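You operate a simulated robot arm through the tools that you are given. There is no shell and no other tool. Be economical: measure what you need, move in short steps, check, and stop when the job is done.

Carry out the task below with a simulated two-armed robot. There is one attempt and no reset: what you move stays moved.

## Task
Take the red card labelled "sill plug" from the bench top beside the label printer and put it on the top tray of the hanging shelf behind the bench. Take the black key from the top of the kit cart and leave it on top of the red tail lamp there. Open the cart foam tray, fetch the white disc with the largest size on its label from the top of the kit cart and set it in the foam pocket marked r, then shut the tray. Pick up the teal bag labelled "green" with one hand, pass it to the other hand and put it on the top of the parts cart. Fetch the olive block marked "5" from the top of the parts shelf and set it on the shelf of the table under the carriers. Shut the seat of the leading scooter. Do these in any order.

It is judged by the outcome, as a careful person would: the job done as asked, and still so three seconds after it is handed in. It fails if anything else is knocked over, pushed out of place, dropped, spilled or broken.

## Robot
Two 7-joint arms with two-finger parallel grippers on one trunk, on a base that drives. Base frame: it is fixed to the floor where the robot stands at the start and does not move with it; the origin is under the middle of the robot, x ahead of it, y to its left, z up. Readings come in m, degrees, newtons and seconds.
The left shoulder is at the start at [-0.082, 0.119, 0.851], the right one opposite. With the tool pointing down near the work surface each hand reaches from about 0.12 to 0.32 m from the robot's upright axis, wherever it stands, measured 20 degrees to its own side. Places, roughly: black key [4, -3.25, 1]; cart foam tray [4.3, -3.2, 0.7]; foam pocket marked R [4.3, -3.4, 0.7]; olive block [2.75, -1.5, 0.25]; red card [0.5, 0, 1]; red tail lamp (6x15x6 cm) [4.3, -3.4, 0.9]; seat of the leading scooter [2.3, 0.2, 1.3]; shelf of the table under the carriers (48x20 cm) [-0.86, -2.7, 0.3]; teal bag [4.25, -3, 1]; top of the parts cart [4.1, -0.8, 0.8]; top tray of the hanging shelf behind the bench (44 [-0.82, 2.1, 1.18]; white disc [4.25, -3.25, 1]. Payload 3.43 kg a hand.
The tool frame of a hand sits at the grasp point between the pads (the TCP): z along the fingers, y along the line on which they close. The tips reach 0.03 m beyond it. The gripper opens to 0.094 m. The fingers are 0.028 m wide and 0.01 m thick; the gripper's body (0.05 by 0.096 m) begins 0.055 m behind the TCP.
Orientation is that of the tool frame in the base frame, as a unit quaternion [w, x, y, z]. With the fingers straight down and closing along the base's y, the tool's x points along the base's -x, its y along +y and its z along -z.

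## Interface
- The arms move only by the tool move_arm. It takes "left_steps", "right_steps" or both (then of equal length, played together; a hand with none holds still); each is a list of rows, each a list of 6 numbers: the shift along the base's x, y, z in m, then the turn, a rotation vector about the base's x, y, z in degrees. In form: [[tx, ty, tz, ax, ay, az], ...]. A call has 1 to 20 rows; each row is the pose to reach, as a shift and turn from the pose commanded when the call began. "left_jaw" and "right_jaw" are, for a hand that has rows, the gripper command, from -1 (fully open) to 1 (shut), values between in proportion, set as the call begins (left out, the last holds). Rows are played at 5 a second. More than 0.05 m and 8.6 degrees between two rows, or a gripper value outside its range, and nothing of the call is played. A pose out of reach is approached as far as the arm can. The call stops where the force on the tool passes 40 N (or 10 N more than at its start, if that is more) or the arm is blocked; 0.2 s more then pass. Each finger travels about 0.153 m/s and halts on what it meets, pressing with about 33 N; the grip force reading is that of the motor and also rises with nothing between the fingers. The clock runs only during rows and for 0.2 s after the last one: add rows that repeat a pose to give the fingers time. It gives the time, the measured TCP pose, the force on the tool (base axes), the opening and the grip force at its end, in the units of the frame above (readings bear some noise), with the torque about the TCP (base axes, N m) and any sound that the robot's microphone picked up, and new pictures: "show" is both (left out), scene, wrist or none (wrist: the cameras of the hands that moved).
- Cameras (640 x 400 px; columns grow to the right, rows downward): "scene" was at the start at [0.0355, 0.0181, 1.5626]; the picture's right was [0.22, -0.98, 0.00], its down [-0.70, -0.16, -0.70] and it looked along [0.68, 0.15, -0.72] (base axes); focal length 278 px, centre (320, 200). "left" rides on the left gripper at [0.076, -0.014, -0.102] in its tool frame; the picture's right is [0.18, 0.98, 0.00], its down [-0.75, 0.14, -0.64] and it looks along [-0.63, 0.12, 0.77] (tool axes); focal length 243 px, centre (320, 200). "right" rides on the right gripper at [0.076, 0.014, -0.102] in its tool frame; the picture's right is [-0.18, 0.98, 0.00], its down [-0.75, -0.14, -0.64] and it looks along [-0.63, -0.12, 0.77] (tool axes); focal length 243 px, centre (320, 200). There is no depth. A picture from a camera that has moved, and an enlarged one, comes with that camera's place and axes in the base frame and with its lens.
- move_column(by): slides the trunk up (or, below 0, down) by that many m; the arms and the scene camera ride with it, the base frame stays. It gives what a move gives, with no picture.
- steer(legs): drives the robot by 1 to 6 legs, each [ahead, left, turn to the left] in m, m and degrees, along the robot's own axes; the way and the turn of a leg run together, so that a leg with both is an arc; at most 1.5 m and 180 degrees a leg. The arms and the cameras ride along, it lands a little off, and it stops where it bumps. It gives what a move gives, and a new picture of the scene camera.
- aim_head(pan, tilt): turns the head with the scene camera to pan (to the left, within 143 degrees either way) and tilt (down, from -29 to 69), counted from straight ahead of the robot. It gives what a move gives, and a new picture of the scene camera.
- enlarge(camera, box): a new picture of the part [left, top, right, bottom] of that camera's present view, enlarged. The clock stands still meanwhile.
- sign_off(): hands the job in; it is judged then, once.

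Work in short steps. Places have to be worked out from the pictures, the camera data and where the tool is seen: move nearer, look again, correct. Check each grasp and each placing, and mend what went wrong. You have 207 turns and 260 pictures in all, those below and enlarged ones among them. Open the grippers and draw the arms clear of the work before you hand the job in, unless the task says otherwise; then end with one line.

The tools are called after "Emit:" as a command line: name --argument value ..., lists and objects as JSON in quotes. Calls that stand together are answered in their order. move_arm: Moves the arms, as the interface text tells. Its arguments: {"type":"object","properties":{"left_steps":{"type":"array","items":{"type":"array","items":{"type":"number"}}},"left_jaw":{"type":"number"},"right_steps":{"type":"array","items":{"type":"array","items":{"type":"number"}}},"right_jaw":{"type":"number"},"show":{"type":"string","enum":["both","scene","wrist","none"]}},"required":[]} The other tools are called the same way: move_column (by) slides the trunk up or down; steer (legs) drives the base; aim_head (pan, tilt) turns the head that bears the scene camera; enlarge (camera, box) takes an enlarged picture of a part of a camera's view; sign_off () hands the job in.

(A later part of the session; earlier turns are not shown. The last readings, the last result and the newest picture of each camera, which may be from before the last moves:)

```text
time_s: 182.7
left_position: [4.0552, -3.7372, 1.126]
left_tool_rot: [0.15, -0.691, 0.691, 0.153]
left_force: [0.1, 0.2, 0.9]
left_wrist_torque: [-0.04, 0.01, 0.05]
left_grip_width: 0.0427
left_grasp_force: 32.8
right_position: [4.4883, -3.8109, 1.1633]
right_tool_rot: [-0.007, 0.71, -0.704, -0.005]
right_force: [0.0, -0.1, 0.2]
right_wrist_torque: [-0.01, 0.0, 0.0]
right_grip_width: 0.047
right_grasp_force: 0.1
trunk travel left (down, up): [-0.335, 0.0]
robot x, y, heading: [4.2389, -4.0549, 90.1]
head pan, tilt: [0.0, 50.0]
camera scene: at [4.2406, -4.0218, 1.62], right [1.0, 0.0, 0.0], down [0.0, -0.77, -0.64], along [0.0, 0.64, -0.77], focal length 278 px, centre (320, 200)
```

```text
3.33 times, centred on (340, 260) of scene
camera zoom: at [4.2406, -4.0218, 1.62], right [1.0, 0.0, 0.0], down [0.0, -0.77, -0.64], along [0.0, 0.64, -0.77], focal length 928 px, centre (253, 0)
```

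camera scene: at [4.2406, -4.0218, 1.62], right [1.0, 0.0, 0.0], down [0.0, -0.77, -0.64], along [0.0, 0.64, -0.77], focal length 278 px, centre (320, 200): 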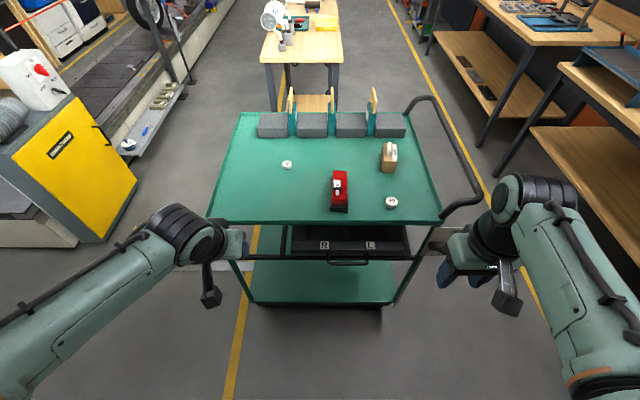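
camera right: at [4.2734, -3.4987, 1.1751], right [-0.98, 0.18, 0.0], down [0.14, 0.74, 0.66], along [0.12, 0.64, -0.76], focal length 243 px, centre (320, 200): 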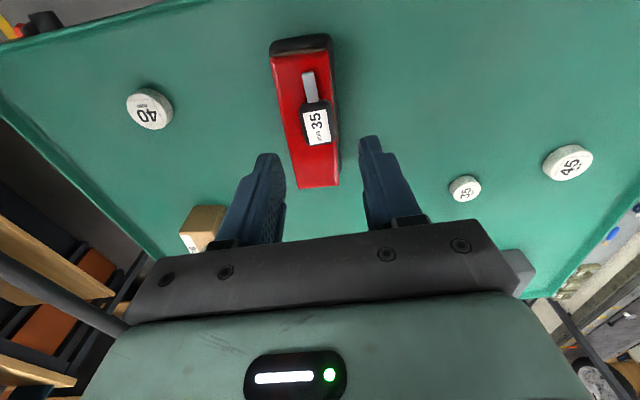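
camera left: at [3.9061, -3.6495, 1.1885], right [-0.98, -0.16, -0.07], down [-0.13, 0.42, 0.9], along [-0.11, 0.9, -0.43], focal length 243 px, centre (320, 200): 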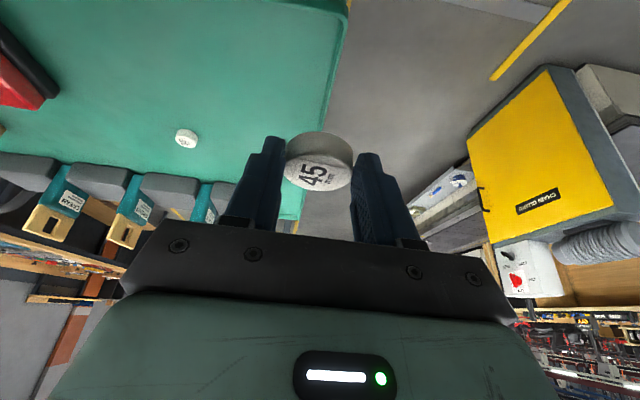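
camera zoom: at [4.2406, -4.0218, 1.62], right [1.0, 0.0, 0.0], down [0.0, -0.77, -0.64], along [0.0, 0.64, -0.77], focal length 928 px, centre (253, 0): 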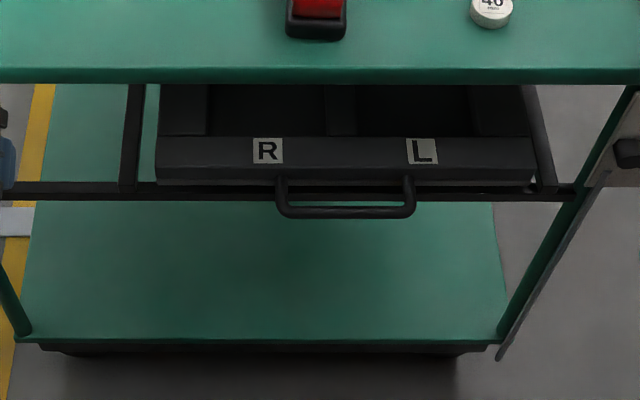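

Handle centre refines to (4.341, −3.558, 0.704) with about 3 cm behind the bar. I'll straddle the bar from above-front with the right hand, closing along y; first I turn and move it near.

Emit:
move_arm --right_steps '[[-0.013, 0.012, -0.016, 0, 0, -8.2], [-0.027, 0.024, -0.033, 0, 0, -16.4], [-0.04, 0.035, -0.05, 0, 0, -24.6], [-0.053, 0.047, -0.066, 0, 0, -32.8], [-0.067, 0.059, -0.083, 0, 0, -41], [-0.08, 0.07, -0.1, 0, 0, -49.2], [-0.094, 0.083, -0.116, 0, 0, -57.4], [-0.107, 0.094, -0.133, 0, 0, -65.6], [-0.12, 0.106, -0.15, 0, 0, -73.8], [-0.134, 0.118, -0.166, 0, 0, -82], [-0.147, 0.13, -0.183, 0, 0, -90]]' --right_jaw 0.2

```text
time_s: 185.1
left_position: [4.0549, -3.7368, 1.1263]
left_tool_rot: [-0.151, 0.691, -0.69, -0.153]
left_force: [-0.1, -0.2, -0.5]
left_wrist_torque: [0.0, 0.04, 0.01]
left_grip_width: 0.043
left_grasp_force: 32.8
right_position: [4.3386, -3.6809, 0.9796]
right_tool_rot: [0.009, -0.002, 1.0, -0.001]
right_force: [0.0, 0.8, 0.5]
right_wrist_torque: [-0.01, -0.04, 0.03]
right_grip_width: 0.0374
right_grasp_force: 0.0
trunk travel left (down, up): [-0.335, 0.0]
robot x, y, heading: [4.2379, -4.0566, 90.2]
head pan, tilt: [0.0, 50.0]
camera scene: at [4.2401, -4.0212, 1.62], right [1.0, 0.0, 0.0], down [0.0, -0.77, -0.64], along [0.0, 0.64, -0.77], focal length 278 px, centre (320, 200)
camera right: at [4.26, -3.665, 1.0809], right [0.18, 0.98, 0.0], down [0.74, -0.14, 0.66], along [0.65, -0.12, -0.75], focal length 243 px, centre (320, 200)
```

scene: 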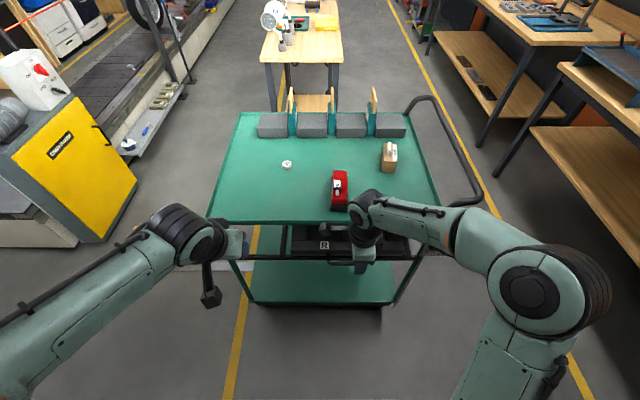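
right: 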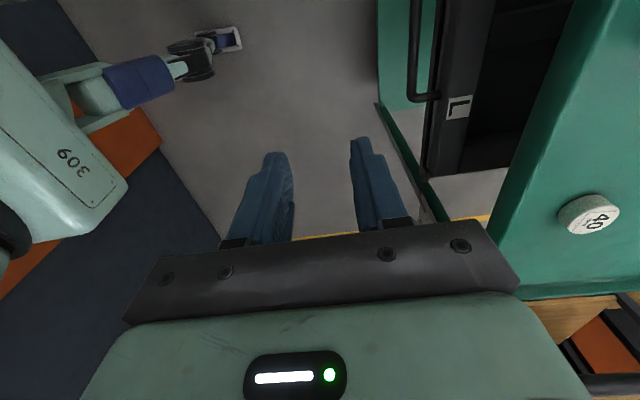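

Handle confirmed at y −3.557 from the wrist view. I tilt 20° and come down to just above it.

Emit:
move_arm --right_steps '[[0, 0, -0.03, 5, 0, 0], [0, 0.01, -0.07, 10, 0, 0], [0.001, 0.03, -0.11, 15, 0, 0], [0.002, 0.06, -0.14, 20, 0, 0], [0.002, 0.085, -0.17, 20, 0, 0], [0.002, 0.096, -0.193, 20, 0, 0], [0.002, 0.096, -0.193, 20, 0, 0]]'

```text
time_s: 186.7
left_position: [4.0543, -3.7379, 1.1259]
left_tool_rot: [0.15, -0.69, 0.691, 0.154]
left_force: [0.3, -0.3, -0.9]
left_wrist_torque: [-0.02, 0.02, 0.0]
left_grip_width: 0.0427
left_grasp_force: 33.0
right_position: [4.3417, -3.5853, 0.7866]
right_tool_rot: [0.009, -0.002, 0.985, 0.173]
right_force: [-0.6, -1.2, -0.6]
right_wrist_torque: [-0.01, 0.03, -0.01]
right_grip_width: 0.0375
right_grasp_force: 0.1
trunk travel left (down, up): [-0.335, 0.0]
robot x, y, heading: [4.2423, -4.0496, 90.3]
head pan, tilt: [0.0, 50.0]
camera scene: at [4.2407, -4.022, 1.62], right [1.0, 0.0, 0.0], down [0.0, -0.77, -0.64], along [0.0, 0.64, -0.77], focal length 278 px, centre (320, 200)
camera right: at [4.2624, -3.606, 0.8857], right [0.18, 0.92, 0.34], down [0.74, -0.35, 0.57], along [0.65, 0.15, -0.75], focal length 243 px, centre (320, 200)
```

scene: 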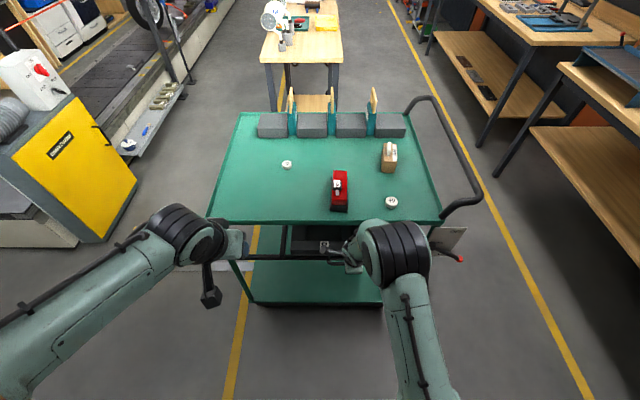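
right: 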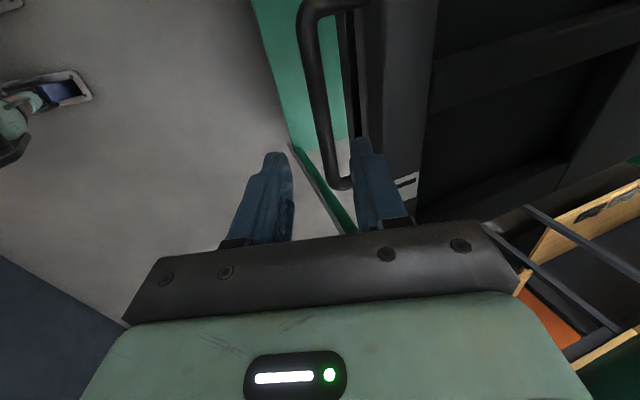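

The bar lies centred between the open fingers. I advance along the tool axis 7.5 cm.

Emit:
move_arm --right_steps '[[0, 0.01, -0.028, 0, 0, 0], [0, 0.019, -0.052, 0, 0, 0], [0, 0.0265, -0.073, 0, 0, 0], [0, 0.0265, -0.073, 0, 0, 0]]' --show "wrist"

```text
time_s: 187.7
left_position: [4.055, -3.7376, 1.1279]
left_tool_rot: [0.15, -0.69, 0.691, 0.154]
left_force: [0.7, -1.3, -0.8]
left_wrist_torque: [0.01, 0.03, 0.01]
left_grip_width: 0.0428
left_grasp_force: 32.9
right_position: [4.3409, -3.5591, 0.7134]
right_tool_rot: [0.01, -0.001, 0.985, 0.173]
right_force: [0.0, -1.0, -0.3]
right_wrist_torque: [0.03, 0.02, 0.01]
right_grip_width: 0.0377
right_grasp_force: 0.1
trunk travel left (down, up): [-0.335, 0.0]
robot x, y, heading: [4.2417, -4.0523, 90.1]
head pan, tilt: [0.0, 50.0]
camera right: at [4.262, -3.5798, 0.8137], right [0.18, 0.92, 0.34], down [0.74, -0.35, 0.57], along [0.65, 0.15, -0.75], focal length 243 px, centre (320, 200)
```

right: 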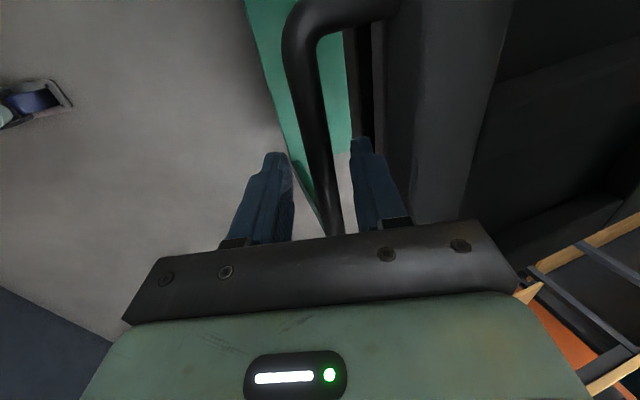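

Straddling the bar without contact. I close on it.

Emit:
move_arm --right_steps '[[0, 0, 0, 0, 0, 0], [0, 0, 0, 0, 0, 0], [0, 0, 0, 0, 0, 0]]' --right_jaw 1 --show "wrist"

```text
time_s: 188.5
left_position: [4.0542, -3.7366, 1.1273]
left_tool_rot: [0.15, -0.69, 0.691, 0.154]
left_force: [0.6, 0.7, -0.1]
left_wrist_torque: [0.01, 0.01, 0.03]
left_grip_width: 0.043
left_grasp_force: 33.0
right_position: [4.3403, -3.5581, 0.7151]
right_tool_rot: [0.009, -0.001, 0.985, 0.173]
right_force: [0.0, 1.3, 5.0]
right_wrist_torque: [0.1, 0.49, -0.59]
right_grip_width: 0.0135
right_grasp_force: 44.6
trunk travel left (down, up): [-0.335, 0.0]
robot x, y, heading: [4.2372, -4.0568, 90.2]
head pan, tilt: [0.0, 50.0]
camera right: at [4.262, -3.5795, 0.8144], right [0.18, 0.92, 0.34], down [0.74, -0.35, 0.57], along [0.64, 0.15, -0.75], focal length 243 px, centre (320, 200)
```

right: 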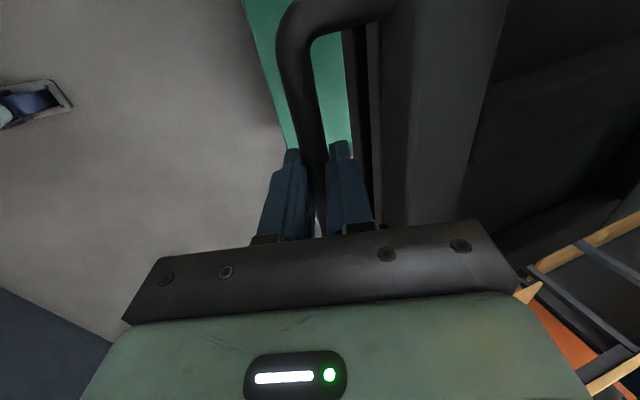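

Bar gripped (13.5 mm). I pull toward −y steadily.

Emit:
move_arm --right_steps '[[0, -0.015, 0, 0, 0, 0], [0, -0.03, 0, 0, 0, 0], [0, -0.045, 0, 0, 0, 0], [0, -0.06, 0, 0, 0, 0], [0, -0.075, 0, 0, 0, 0], [0, -0.09, 0, 0, 0, 0], [0, -0.105, 0, 0, 0, 0], [0, -0.12, 0, 0, 0, 0]]'

```text
time_s: 190.3
left_position: [4.055, -3.7378, 1.1261]
left_tool_rot: [0.151, -0.691, 0.691, 0.153]
left_force: [0.2, 0.0, -0.3]
left_wrist_torque: [-0.03, 0.02, 0.02]
left_grip_width: 0.043
left_grasp_force: 33.4
right_position: [4.342, -3.6785, 0.7144]
right_tool_rot: [0.009, -0.003, 0.985, 0.174]
right_force: [-9.3, 0.5, 19.8]
right_wrist_torque: [0.08, 0.78, -0.64]
right_grip_width: 0.0136
right_grasp_force: 45.0
trunk travel left (down, up): [-0.335, 0.0]
robot x, y, heading: [4.2427, -4.0548, 90.2]
head pan, tilt: [0.0, 50.0]
camera scene: at [4.2394, -4.0232, 1.6201], right [1.0, 0.0, 0.0], down [0.0, -0.77, -0.64], along [0.0, 0.64, -0.77], focal length 278 px, centre (320, 200)
camera right: at [4.2622, -3.6998, 0.8143], right [0.18, 0.92, 0.34], down [0.74, -0.35, 0.57], along [0.64, 0.15, -0.75], focal length 243 px, centre (320, 200)
```

scene: 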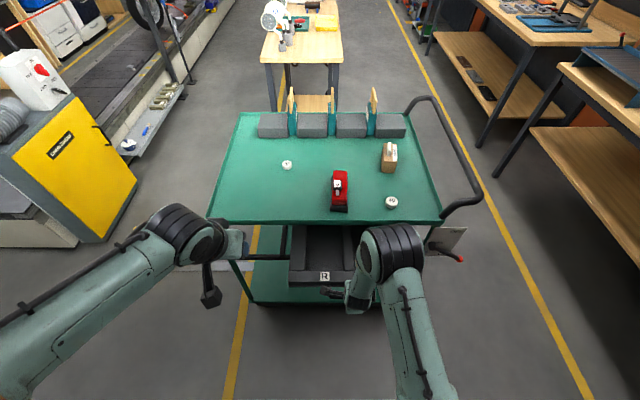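
right: 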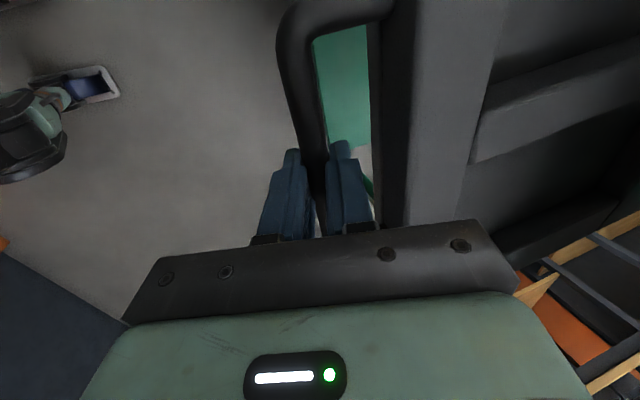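

The tray slides well and the cart stays. I pull about 9 cm more.

Emit:
move_arm --right_steps '[[0.002, -0.015, 0.002, 0, 0, 0], [0.002, -0.03, 0.002, 0, 0, 0], [0.002, -0.045, 0.002, 0, 0, 0], [0.002, -0.06, 0.002, 0, 0, 0], [0.002, -0.075, 0.002, 0, 0, 0], [0.002, -0.09, 0.002, 0, 0, 0]]'

Emit:
enlarge --camera "scene" --box '[250, 200, 430, 320]'

```text
time_s: 191.7
left_position: [4.0551, -3.7364, 1.1262]
left_tool_rot: [0.15, -0.691, 0.691, 0.152]
left_force: [-0.7, 0.3, 0.0]
left_wrist_torque: [-0.03, -0.02, -0.02]
left_grip_width: 0.0428
left_grasp_force: 32.8
right_position: [4.3414, -3.769, 0.716]
right_tool_rot: [0.01, -0.003, 0.985, 0.171]
right_force: [-21.4, 0.3, -29.7]
right_wrist_torque: [-0.07, 0.75, -0.7]
right_grip_width: 0.0137
right_grasp_force: 44.9
trunk travel left (down, up): [-0.335, 0.0]
robot x, y, heading: [4.2357, -4.0573, 90.2]
head pan, tilt: [0.0, 50.0]
camera scene: at [4.2389, -4.0204, 1.6199], right [1.0, 0.0, 0.0], down [0.0, -0.77, -0.64], along [0.0, 0.64, -0.77], focal length 278 px, centre (320, 200)
camera right: at [4.2636, -3.7899, 0.8159], right [0.18, 0.93, 0.33], down [0.74, -0.35, 0.57], along [0.65, 0.15, -0.75], focal length 243 px, centre (320, 200)
```

scene: 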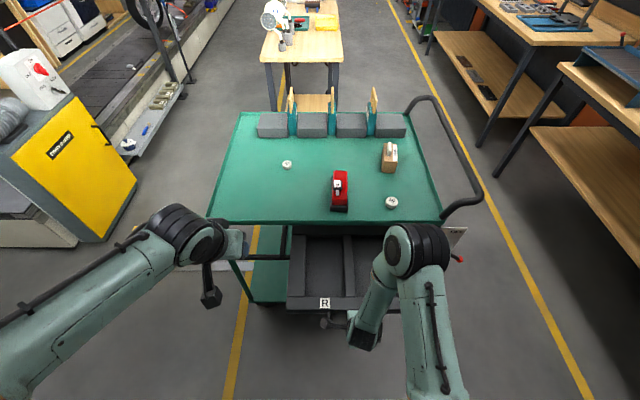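
right: 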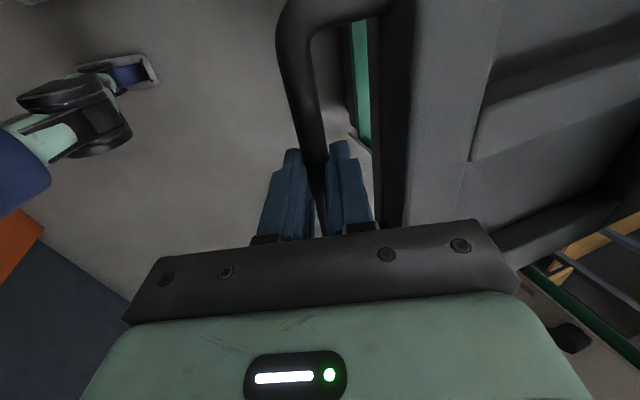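

```text
3.33 times, centred on (340, 260) of scene
camera zoom: at [4.2389, -4.0204, 1.6199], right [1.0, 0.0, 0.0], down [0.0, -0.77, -0.64], along [0.0, 0.64, -0.77], focal length 928 px, centre (253, 0)
```

zoom: 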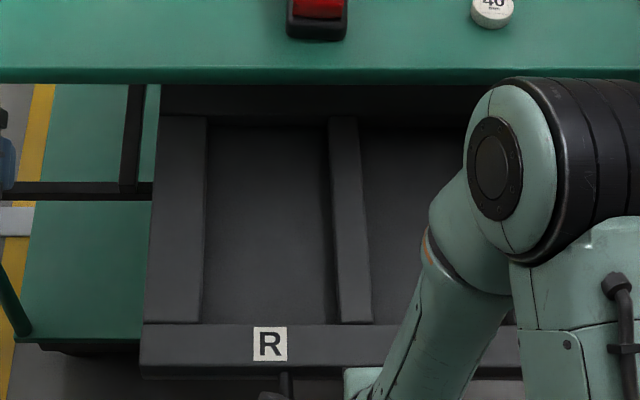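

The R pocket spans about x 4.19–4.32, y −3.70…−3.48: roomy. I release the handle and withdraw the right hand up and to its side.

Emit:
move_arm --right_steps '[[0, 0, 0, 0, 0, 0], [0, 0, 0, 0, 0, 0]]' --right_jaw 0.2 --show "none"

Emit:
move_arm --right_steps '[[0, -0.012, 0.033, 0, 0, 0], [0, -0.025, 0.07, 0, 0, 0], [0.02, -0.03, 0.11, 0, 0, 0], [0.05, -0.03, 0.145, 0, 0, 0], [0.08, -0.03, 0.18, 0, 0, 0], [0.11, -0.03, 0.215, 0, 0, 0], [0.14, -0.03, 0.25, 0, 0, 0]]'

```text
time_s: 192.3
left_position: [4.0547, -3.7378, 1.1264]
left_tool_rot: [0.152, -0.69, 0.691, 0.152]
left_force: [-1.3, 0.6, 0.3]
left_wrist_torque: [-0.02, 0.02, 0.03]
left_grip_width: 0.0432
left_grasp_force: 33.0
right_position: [4.343, -3.7686, 0.7167]
right_tool_rot: [0.01, -0.002, 0.985, 0.173]
right_force: [-0.1, -0.1, 0.6]
right_wrist_torque: [0.0, -0.02, -0.01]
right_grip_width: 0.0377
right_grasp_force: 0.1
trunk travel left (down, up): [-0.335, 0.0]
robot x, y, heading: [4.2389, -4.0568, 90.2]
head pan, tilt: [0.0, 50.0]
```

```text
time_s: 193.9
left_position: [4.0557, -3.7386, 1.1269]
left_tool_rot: [-0.15, 0.691, -0.69, -0.154]
left_force: [1.0, -0.3, -0.6]
left_wrist_torque: [-0.01, -0.01, -0.02]
left_grip_width: 0.0429
left_grasp_force: 32.7
right_position: [4.4851, -3.7915, 0.9698]
right_tool_rot: [0.008, -0.001, 0.985, 0.171]
right_force: [0.5, -0.1, -0.4]
right_wrist_torque: [0.0, 0.01, 0.0]
right_grip_width: 0.0377
right_grasp_force: 0.0
right hand out of reach, approached as far as the arm can: row 2, 3, 4, 5, 6, 7
trunk travel left (down, up): [-0.335, 0.0]
robot x, y, heading: [4.2409, -4.0568, 90.3]
head pan, tilt: [0.0, 50.0]
camera scene: at [4.2415, -4.0234, 1.6199], right [1.0, 0.0, 0.0], down [0.0, -0.77, -0.64], along [0.0, 0.64, -0.77], focal length 278 px, centre (320, 200)
camera right: at [4.407, -3.8121, 1.0695], right [0.18, 0.93, 0.33], down [0.74, -0.35, 0.57], along [0.64, 0.15, -0.75], focal length 243 px, centre (320, 200)
```

scene: 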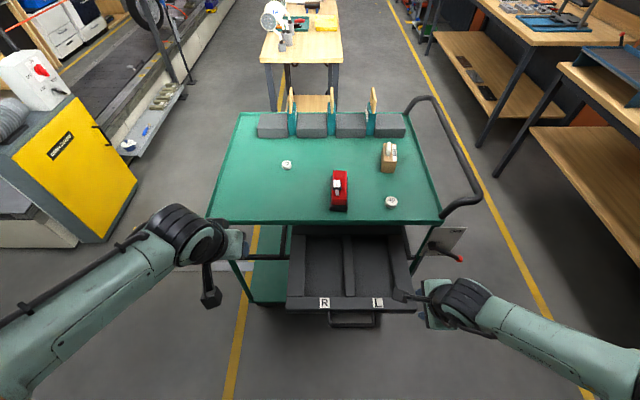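
right: 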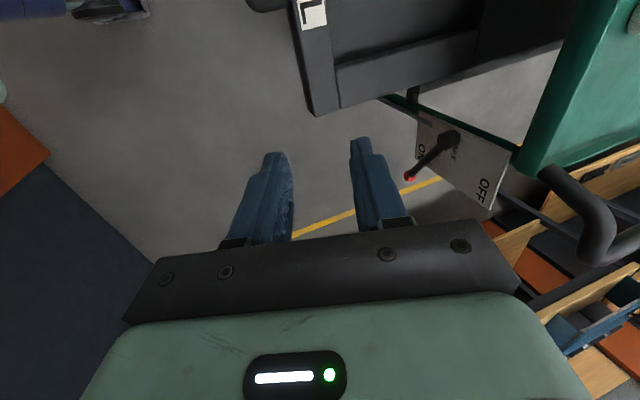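

Now I carry disc 45 over the R pocket.

Emit:
move_arm --left_steps '[[0.035, 0.01, -0.02, 0, 0, 0], [0.07, 0.02, -0.04, 0, 0, 0], [0.105, 0.035, -0.06, 0, 0, 0], [0.14, 0.05, -0.09, 0, 0, 0], [0.17, 0.07, -0.12, 0, 0, 0], [0.195, 0.09, -0.155, 0, 0, 0], [0.199, 0.1, -0.2, 0, 0, 0], [0.199, 0.108, -0.245, 0, 0, 0], [0.199, 0.108, -0.29, 0, 0, 0], [0.199, 0.108, -0.29, 0, 0, 0]]'

```text
time_s: 196.1
left_position: [4.2536, -3.6289, 0.8366]
left_tool_rot: [0.15, -0.691, 0.691, 0.153]
left_force: [0.2, 0.1, 0.3]
left_wrist_torque: [0.02, 0.01, 0.01]
left_grip_width: 0.043
left_grasp_force: 32.9
right_position: [4.485, -3.79, 0.9701]
right_tool_rot: [0.009, -0.002, 0.985, 0.172]
right_force: [0.6, 0.2, -0.7]
right_wrist_torque: [-0.03, -0.05, 0.0]
right_grip_width: 0.0374
right_grasp_force: 0.1
trunk travel left (down, up): [-0.335, 0.0]
robot x, y, heading: [4.2413, -4.0563, 90.2]
head pan, tilt: [0.0, 50.0]
camera scene: at [4.24, -4.0219, 1.62], right [1.0, 0.0, 0.0], down [0.0, -0.77, -0.64], along [0.0, 0.64, -0.77], focal length 278 px, centre (320, 200)
camera left: at [4.2677, -3.741, 0.8989], right [-0.98, -0.17, -0.07], down [-0.14, 0.41, 0.9], along [-0.12, 0.89, -0.43], focal length 243 px, centre (320, 200)
```

scene: 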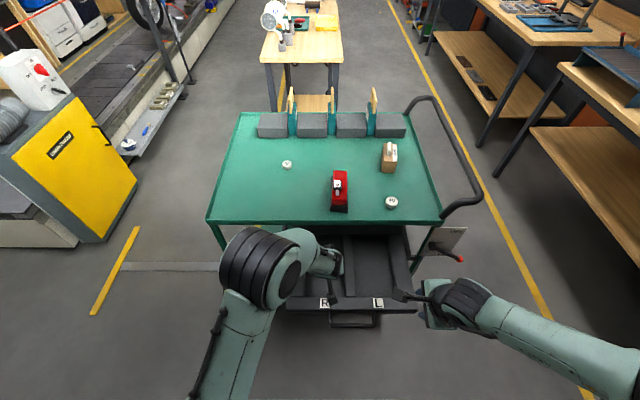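
left: 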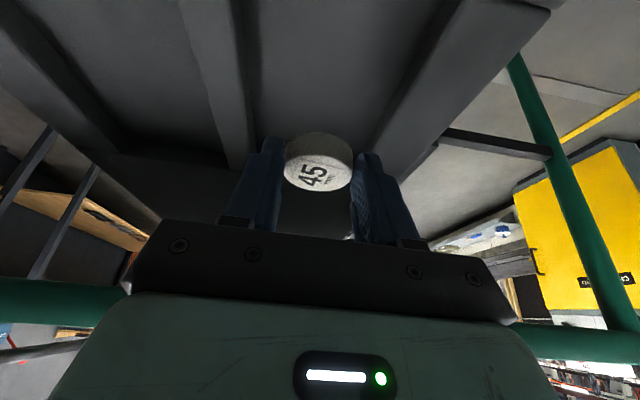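

Over the pocket and centred. I lower gradually.

Emit:
move_arm --left_steps '[[0, 0, -0.03, 0, 0, 0], [0, 0, -0.06, 0, 0, 0], [0, 0, -0.075, 0, 0, 0], [0, 0, -0.075, 0, 0, 0]]' --show "wrist"

```text
time_s: 197.1
left_position: [4.2544, -3.6294, 0.762]
left_tool_rot: [0.151, -0.69, 0.691, 0.154]
left_force: [0.9, 0.5, -1.0]
left_wrist_torque: [-0.01, -0.02, 0.0]
left_grip_width: 0.043
left_grasp_force: 33.0
right_position: [4.4844, -3.7902, 0.9695]
right_tool_rot: [0.009, -0.001, 0.985, 0.172]
right_force: [-0.1, -0.2, 0.0]
right_wrist_torque: [0.0, 0.0, 0.01]
right_grip_width: 0.0377
right_grasp_force: 0.1
trunk travel left (down, up): [-0.335, 0.0]
robot x, y, heading: [4.2391, -4.0527, 90.3]
head pan, tilt: [0.0, 50.0]
camera left: at [4.2685, -3.7421, 0.8241], right [-0.98, -0.17, -0.07], down [-0.14, 0.41, 0.9], along [-0.12, 0.89, -0.43], focal length 243 px, centre (320, 200)
```

left: 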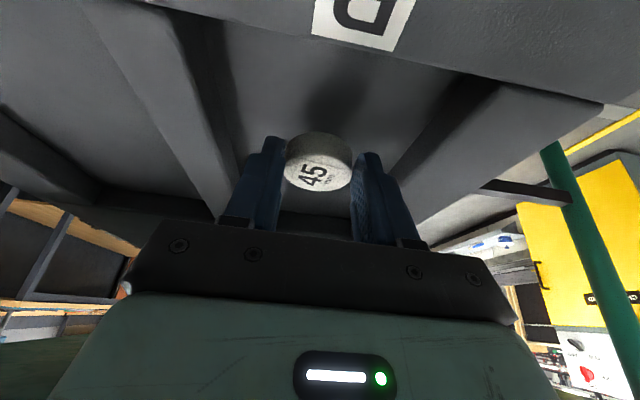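

Emit:
move_arm --left_steps '[[0, 0, -0.008, 0, 0, 0], [0, 0, -0.016, 0, 0, 0], [0, 0, -0.016, 0, 0, 0]]' --show "none"

Emit:
move_arm --left_steps '[[0, 0, -0.004, 0, 0, 0], [0, 0, -0.008, 0, 0, 0], [0, 0, -0.008, 0, 0, 0]]' --show "wrist"

```text
time_s: 197.9
left_position: [4.2544, -3.6296, 0.7466]
left_tool_rot: [0.15, -0.69, 0.691, 0.154]
left_force: [0.1, 0.1, -0.2]
left_wrist_torque: [-0.01, 0.0, -0.02]
left_grip_width: 0.043
left_grasp_force: 33.3
right_position: [4.4861, -3.7892, 0.9688]
right_tool_rot: [0.009, -0.002, 0.985, 0.172]
right_force: [-0.1, 0.5, 0.1]
right_wrist_torque: [0.0, -0.01, 0.02]
right_grip_width: 0.0379
right_grasp_force: 0.1
trunk travel left (down, up): [-0.335, 0.0]
robot x, y, heading: [4.2396, -4.0515, 90.1]
head pan, tilt: [0.0, 50.0]
```

```text
time_s: 198.7
left_position: [4.2552, -3.6304, 0.7378]
left_tool_rot: [0.151, -0.69, 0.691, 0.153]
left_force: [-0.4, 0.8, 5.7]
left_wrist_torque: [0.02, -0.08, 0.03]
left_grip_width: 0.0433
left_grasp_force: 33.4
right_position: [4.4848, -3.7899, 0.9695]
right_tool_rot: [0.01, -0.002, 0.985, 0.172]
right_force: [-0.3, -1.0, -0.4]
right_wrist_torque: [0.01, 0.0, -0.02]
right_grip_width: 0.0376
right_grasp_force: 0.0
trunk travel left (down, up): [-0.335, 0.0]
robot x, y, heading: [4.2358, -4.0521, 89.9]
head pan, tilt: [0.0, 50.0]
camera left: at [4.269, -3.7418, 0.7999], right [-0.98, -0.17, -0.07], down [-0.14, 0.41, 0.9], along [-0.12, 0.9, -0.43], focal length 243 px, centre (320, 200)
```

left: 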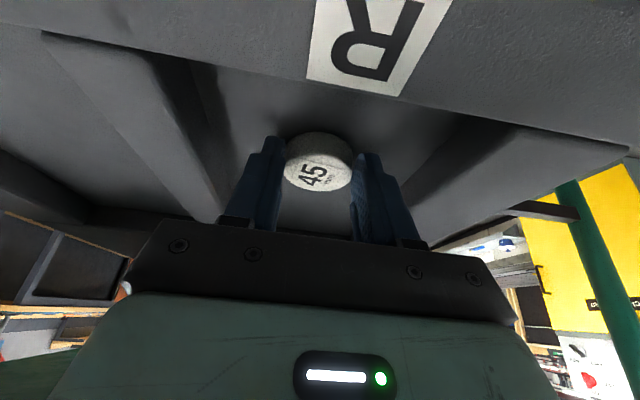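

Touch of 6 N: disc is on the pocket floor. I open slightly and withdraw upward.

Emit:
move_arm --left_steps '[[0, 0, 0, 0, 0, 0], [0, 0, 0, 0, 0, 0], [0, -0.005, 0.02, 0, 0, 0], [0, -0.02, 0.06, 0, 0, 0], [-0.01, -0.035, 0.1, 0, 0, 0], [-0.03, -0.05, 0.14, 0, 0, 0], [-0.06, -0.06, 0.18, 0, 0, 0], [-0.1, -0.06, 0.2, 0, 0, 0]]' --left_jaw -0.5

Emit:
enlarge --camera "scene" --box '[250, 200, 430, 340]'

```text
refused: row 7 steps farther than a row can; nothing moved
```

```text
2.86 times, centred on (340, 270) of scene
camera zoom: at [4.2407, -4.0223, 1.6201], right [1.0, 0.0, 0.0], down [0.0, -0.77, -0.64], along [0.0, 0.64, -0.77], focal length 795 px, centre (263, 0)
```

zoom: 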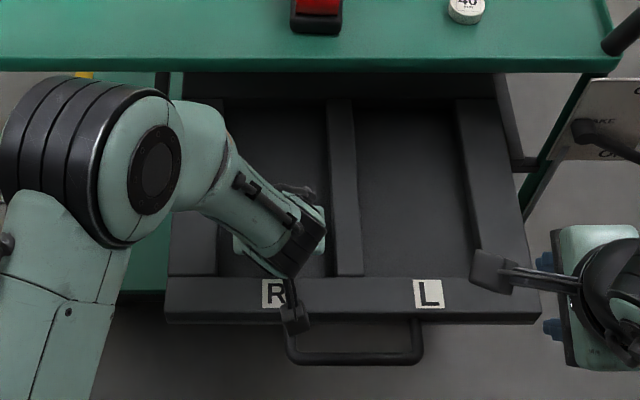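

Emit:
move_arm --left_steps '[[0, 0, 0, 0, 0, 0], [0, 0, 0, 0, 0, 0], [0, -0.005, 0.02, 0, 0, 0], [0, -0.02, 0.06, 0, 0, 0], [-0.01, -0.03, 0.1, 0, 0, 0], [-0.03, -0.04, 0.14, 0, 0, 0], [-0.055, -0.04, 0.175, 0, 0, 0], [-0.095, -0.04, 0.2, 0, 0, 0], [-0.14, -0.04, 0.21, 0, 0, 0]]' --left_jaw -0.3

Emit:
enlarge --camera "scene" --box '[250, 200, 430, 340]'

```text
time_s: 200.7
left_position: [4.1142, -3.6695, 0.9466]
left_tool_rot: [0.151, -0.69, 0.691, 0.153]
left_force: [0.4, 0.5, -0.3]
left_wrist_torque: [0.01, -0.02, -0.02]
left_grip_width: 0.0611
left_grasp_force: 0.1
right_position: [4.485, -3.7898, 0.9708]
right_tool_rot: [0.01, -0.001, 0.985, 0.172]
right_force: [0.3, -0.3, 1.2]
right_wrist_torque: [-0.02, 0.03, 0.01]
right_grip_width: 0.0378
right_grasp_force: 0.0
trunk travel left (down, up): [-0.335, 0.0]
robot x, y, heading: [4.2401, -4.0517, 90.1]
head pan, tilt: [0.0, 50.0]
camera scene: at [4.2397, -4.0223, 1.62], right [1.0, 0.0, 0.0], down [0.0, -0.77, -0.64], along [0.0, 0.64, -0.77], focal length 278 px, centre (320, 200)
camera left: at [4.1279, -3.7818, 1.009], right [-0.98, -0.17, -0.07], down [-0.14, 0.42, 0.9], along [-0.12, 0.89, -0.43], focal length 243 px, centre (320, 200)
```

scene: 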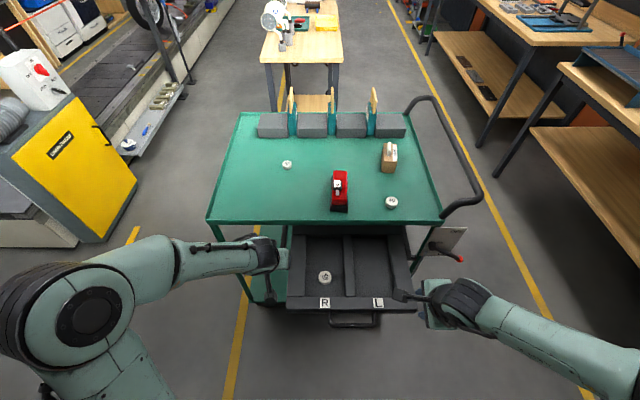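
left: 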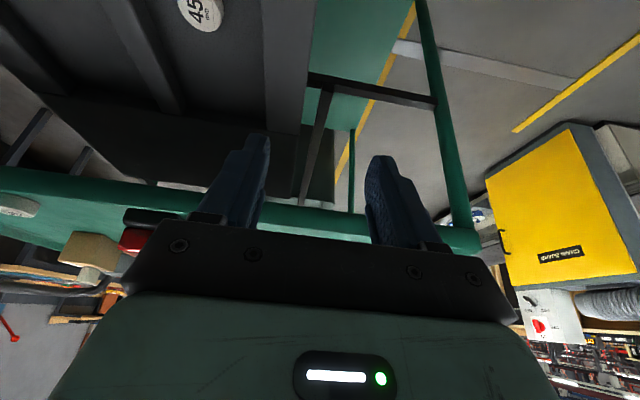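

```text
2.86 times, centred on (340, 270) of scene
camera zoom: at [4.2397, -4.0223, 1.62], right [1.0, 0.0, 0.0], down [0.0, -0.77, -0.64], along [0.0, 0.64, -0.77], focal length 795 px, centre (263, 0)
```

zoom: 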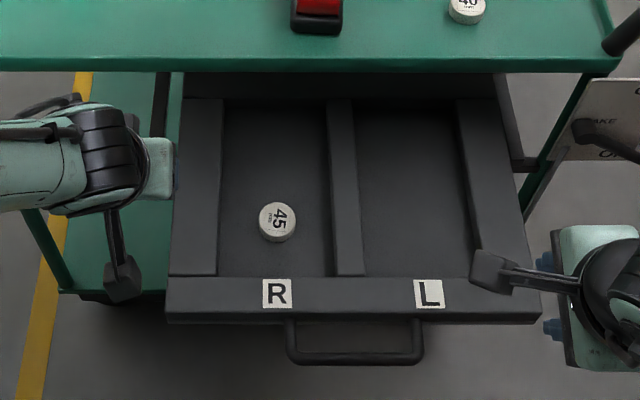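

Disc 45 lies in pocket R. I bring the right hand back over the handle to shut the tray.

Emit:
move_arm --right_steps '[[-0.035, -0.002, -0.03, 0, 0, 0], [-0.07, -0.004, -0.06, 0, 0, 0], [-0.105, -0.006, -0.09, 0, 0, 0], [-0.13, -0.006, -0.13, 0, 0, 0], [-0.143, -0.006, -0.17, 0, 0, 0], [-0.143, -0.006, -0.183, 0, 0, 0], [-0.143, -0.006, -0.183, 0, 0, 0]]' --show "wrist"

```text
time_s: 202.3
left_position: [4.1144, -3.6694, 0.9456]
left_tool_rot: [0.15, -0.69, 0.691, 0.153]
left_force: [-0.2, 0.2, 0.6]
left_wrist_torque: [0.0, 0.0, 0.02]
left_grip_width: 0.0611
left_grasp_force: 0.0
right_position: [4.3404, -3.7854, 0.7831]
right_tool_rot: [0.01, -0.002, 0.985, 0.173]
right_force: [0.5, 0.3, 0.1]
right_wrist_torque: [0.01, 0.0, 0.0]
right_grip_width: 0.0375
right_grasp_force: 0.0
right hand out of reach, approached as far as the arm can: row 1, 2, 3, 4, 5, 6, 7
trunk travel left (down, up): [-0.335, 0.0]
robot x, y, heading: [4.2377, -4.0524, 90.0]
head pan, tilt: [0.0, 50.0]
camera right: at [4.2608, -3.8068, 0.8824], right [0.18, 0.92, 0.34], down [0.74, -0.35, 0.57], along [0.65, 0.15, -0.75], focal length 243 px, centre (320, 200)
```

right: 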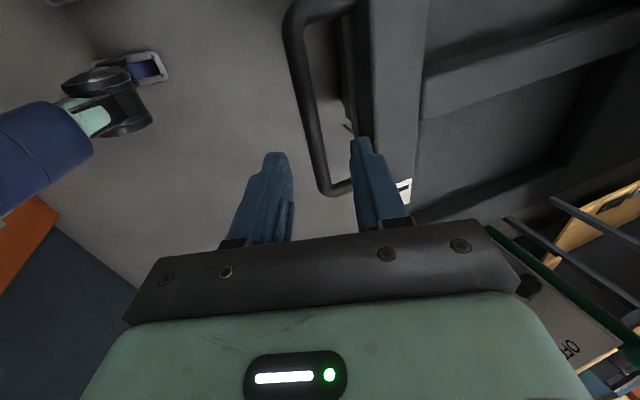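

Emit:
move_arm --right_steps '[[0, 0.007, -0.025, 0, 0, 0], [0, 0.014, -0.05, 0, 0, 0], [0, 0.018, -0.068, 0, 0, 0], [0, 0.018, -0.068, 0, 0, 0]]' --show "none"

Emit:
move_arm --right_steps '[[0, 0, 0, 0, 0, 0], [0, 0, 0, 0, 0, 0]]' --right_jaw 1 --show "wrist"

```text
time_s: 203.3
left_position: [4.1156, -3.6693, 0.9473]
left_tool_rot: [-0.15, 0.691, -0.691, -0.153]
left_force: [-0.2, -0.2, 0.3]
left_wrist_torque: [-0.01, 0.0, -0.02]
left_grip_width: 0.0609
left_grasp_force: 0.1
right_position: [4.3409, -3.7674, 0.7156]
right_tool_rot: [0.009, -0.001, 0.985, 0.172]
right_force: [-0.6, -0.1, 0.1]
right_wrist_torque: [-0.02, 0.01, 0.01]
right_grip_width: 0.0376
right_grasp_force: 0.1
trunk travel left (down, up): [-0.335, 0.0]
robot x, y, heading: [4.2425, -4.0538, 90.2]
head pan, tilt: [0.0, 50.0]
```

```text
time_s: 203.9
left_position: [4.1156, -3.6697, 0.947]
left_tool_rot: [0.149, -0.691, 0.691, 0.153]
left_force: [0.3, -0.1, 0.8]
left_wrist_torque: [0.02, -0.01, 0.02]
left_grip_width: 0.0612
left_grasp_force: 0.0
right_position: [4.3408, -3.7676, 0.715]
right_tool_rot: [0.008, -0.002, 0.985, 0.172]
right_force: [-1.9, 0.2, -6.7]
right_wrist_torque: [-0.01, 0.5, -0.6]
right_grip_width: 0.0137
right_grasp_force: 45.1
trunk travel left (down, up): [-0.335, 0.0]
robot x, y, heading: [4.2393, -4.0575, 90.1]
head pan, tilt: [0.0, 50.0]
camera right: at [4.2616, -3.7885, 0.8149], right [0.18, 0.93, 0.34], down [0.74, -0.35, 0.57], along [0.65, 0.15, -0.75], focal length 243 px, centre (320, 200)
```

right: 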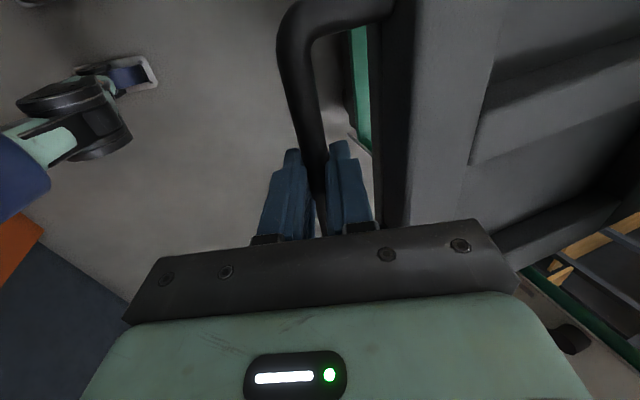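

Gripped. I push the tray in slowly.

Emit:
move_arm --right_steps '[[0, 0.01, 0, 0, 0, 0], [0, 0.025, 0, 0, 0, 0], [0, 0.04, 0, 0, 0, 0], [0, 0.055, 0, 0, 0, 0], [0, 0.07, 0, 0, 0, 0], [0, 0.085, 0, 0, 0, 0], [0, 0.1, 0, 0, 0, 0], [0, 0.115, 0, 0, 0, 0], [0, 0.13, 0, 0, 0, 0], [0, 0.145, 0, 0, 0, 0], [0, 0.16, 0, 0, 0, 0], [0, 0.175, 0, 0, 0, 0], [0, 0.187, 0, 0, 0, 0], [0, 0.197, 0, 0, 0, 0], [0, 0.205, 0, 0, 0, 0], [0, 0.209, 0, 0, 0, 0], [0, 0.211, 0, 0, 0, 0]]'

Emit:
enlarge --camera "scene" --box '[250, 200, 430, 320]'

```text
time_s: 207.5
left_position: [4.1155, -3.6711, 0.9464]
left_tool_rot: [0.151, -0.69, 0.691, 0.152]
left_force: [0.1, -0.5, -0.4]
left_wrist_torque: [-0.02, -0.01, 0.02]
left_grip_width: 0.061
left_grasp_force: 0.1
right_position: [4.3404, -3.5576, 0.7156]
right_tool_rot: [0.009, -0.001, 0.985, 0.172]
right_force: [-3.8, -1.3, 14.1]
right_wrist_torque: [0.04, 0.14, -0.83]
right_grip_width: 0.0138
right_grasp_force: 45.0
trunk travel left (down, up): [-0.335, 0.0]
robot x, y, heading: [4.2408, -4.0535, 90.2]
head pan, tilt: [0.0, 50.0]
camera scene: at [4.2399, -4.0233, 1.6201], right [1.0, 0.0, 0.0], down [0.0, -0.77, -0.64], along [0.0, 0.64, -0.77], focal length 278 px, centre (320, 200)
camera right: at [4.2614, -3.5779, 0.8147], right [0.18, 0.92, 0.34], down [0.74, -0.35, 0.57], along [0.65, 0.15, -0.75], focal length 243 px, centre (320, 200)
```

scene: 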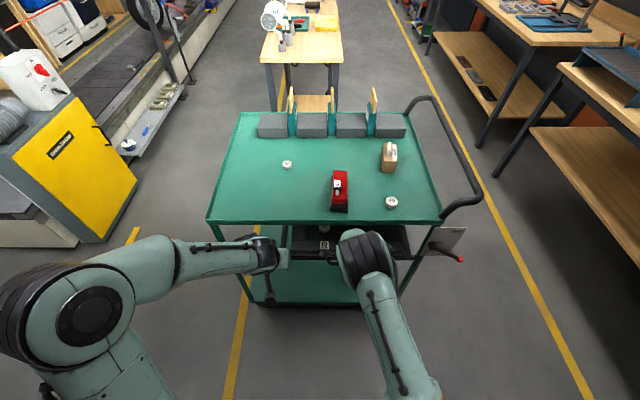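
right: 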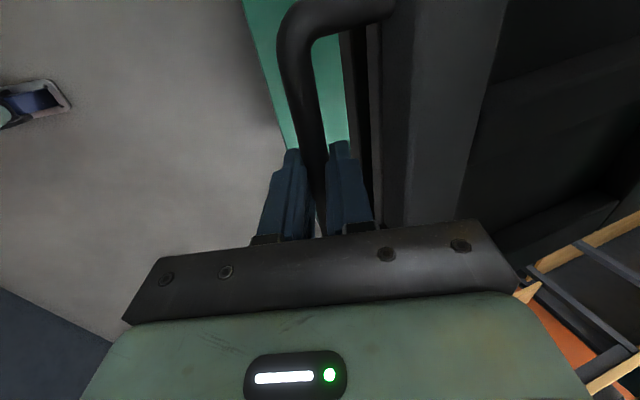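

```text
3.33 times, centred on (340, 260) of scene
camera zoom: at [4.2399, -4.0233, 1.6201], right [1.0, 0.0, 0.0], down [0.0, -0.77, -0.64], along [0.0, 0.64, -0.77], focal length 928 px, centre (253, 0)
```

zoom: 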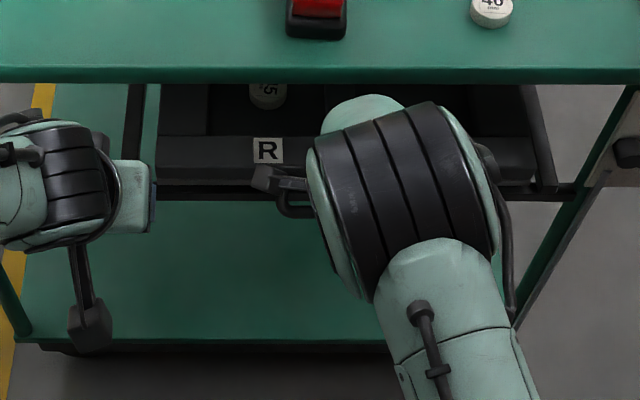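

The tray is back where it began. I test for the end stop with a slight further push.

Emit:
move_arm --right_steps '[[0, 0.004, 0, 0, 0, 0], [0, 0.008, 0, 0, 0, 0], [0, 0.008, 0, 0, 0, 0]]' --show "none"

```text
time_s: 208.1
left_position: [4.1151, -3.6725, 0.9467]
left_tool_rot: [0.152, -0.69, 0.691, 0.154]
left_force: [-0.8, 0.3, 0.3]
left_wrist_torque: [-0.04, -0.01, 0.01]
left_grip_width: 0.0612
left_grasp_force: 0.0
right_position: [4.3399, -3.5567, 0.7144]
right_tool_rot: [0.007, -0.001, 0.986, 0.167]
right_force: [1.3, -21.2, 22.7]
right_wrist_torque: [-0.19, -0.02, -0.34]
right_grip_width: 0.0141
right_grasp_force: 45.7
trunk travel left (down, up): [-0.335, 0.0]
robot x, y, heading: [4.2424, -4.0555, 90.1]
head pan, tilt: [0.0, 50.0]
stopped in row 2 (right hand): the force on the tool passed its limit at 41 N (the readings are from after the stop); the commanded pose is now the measured one
```

Hard end stop felt: the tray is fully shut. I release the handle and withdraw the right hand.

Emit:
move_arm --right_steps '[[0, 0, 0, 0, 0, 0], [0, 0, 0, 0, 0, 0], [0, 0, 0, 0, 0, 0], [0, -0.012, 0.033, 0, 0, 0], [0, -0.025, 0.07, 0, 0, 0], [0, -0.045, 0.1, 0, 0, 0], [0, -0.07, 0.14, 0, 0, 0], [0.02, -0.09, 0.18, 0, 0, 0], [0.05, -0.1, 0.21, 0, 0, 0]]' --right_jaw 0.2 --show "none"

Emit:
move_arm --right_steps '[[0, 0, 0.01, -6, 0, 0], [0, 0, 0.02, -13, 0, 0], [0, 0, 0.03, -20, 0, 0]]' --show "none"

Emit:
move_arm --right_steps '[[0, 0, 0.015, 0, 0, 8.2], [0, 0, 0.03, 0, 0, 16.4], [0, 0, 0.045, 0, 0, 24.6], [0, 0, 0.06, 0, 0, 32.8], [0, 0, 0.075, 0, 0, 41], [0, 0, 0.09, 0, 0, 49.2], [0, 0, 0.105, 0, 0, 57.4], [0, 0, 0.12, 0, 0, 65.6], [0, 0, 0.13, 0, 0, 73.8], [0, 0, 0.14, 0, 0, 82], [0, 0, 0.14, 0, 0, 90]]' --show "scene"

```text
time_s: 210.1
left_position: [4.1159, -3.6698, 0.9458]
left_tool_rot: [0.15, -0.69, 0.691, 0.153]
left_force: [-0.4, -0.2, -0.8]
left_wrist_torque: [-0.01, 0.0, 0.01]
left_grip_width: 0.0611
left_grasp_force: 0.0
right_position: [4.3886, -3.6566, 0.923]
right_tool_rot: [0.008, 0.0, 0.986, 0.168]
right_force: [0.3, 0.0, -0.3]
right_wrist_torque: [-0.03, 0.0, 0.02]
right_grip_width: 0.0378
right_grasp_force: 0.1
trunk travel left (down, up): [-0.335, 0.0]
robot x, y, heading: [4.2414, -4.054, 90.4]
head pan, tilt: [0.0, 50.0]
```

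```text
time_s: 210.9
left_position: [4.1163, -3.6699, 0.9463]
left_tool_rot: [0.149, -0.69, 0.691, 0.153]
left_force: [0.4, 0.0, 0.4]
left_wrist_torque: [0.0, 0.01, -0.01]
left_grip_width: 0.061
left_grasp_force: 0.1
right_position: [4.3917, -3.655, 0.9523]
right_tool_rot: [0.009, -0.001, 1.0, -0.007]
right_force: [-0.2, -0.2, 0.4]
right_wrist_torque: [0.0, -0.05, -0.02]
right_grip_width: 0.0377
right_grasp_force: 0.1
trunk travel left (down, up): [-0.335, 0.0]
robot x, y, heading: [4.243, -4.0561, 90.0]
head pan, tilt: [0.0, 50.0]
```

```text
time_s: 213.3
left_position: [4.1149, -3.6686, 0.9459]
left_tool_rot: [0.15, -0.69, 0.691, 0.153]
left_force: [0.7, -0.4, 0.2]
left_wrist_torque: [0.0, -0.01, 0.0]
left_grip_width: 0.0608
left_grasp_force: 0.1
right_position: [4.3915, -3.6534, 1.0919]
right_tool_rot: [-0.01, 0.709, -0.705, -0.001]
right_force: [-1.2, 0.7, -0.3]
right_wrist_torque: [-0.01, 0.02, -0.01]
right_grip_width: 0.0375
right_grasp_force: 0.0
trunk travel left (down, up): [-0.335, 0.0]
robot x, y, heading: [4.2366, -4.0567, 90.2]
head pan, tilt: [0.0, 50.0]
camera scene: at [4.2407, -4.0223, 1.62], right [1.0, 0.0, 0.0], down [0.0, -0.77, -0.64], along [0.0, 0.64, -0.77], focal length 278 px, centre (320, 200)
```

scene: 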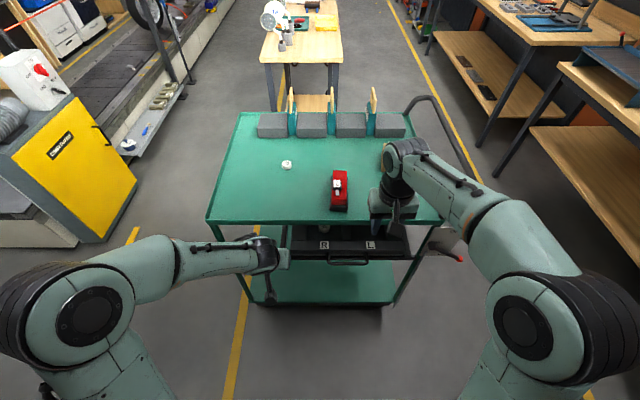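

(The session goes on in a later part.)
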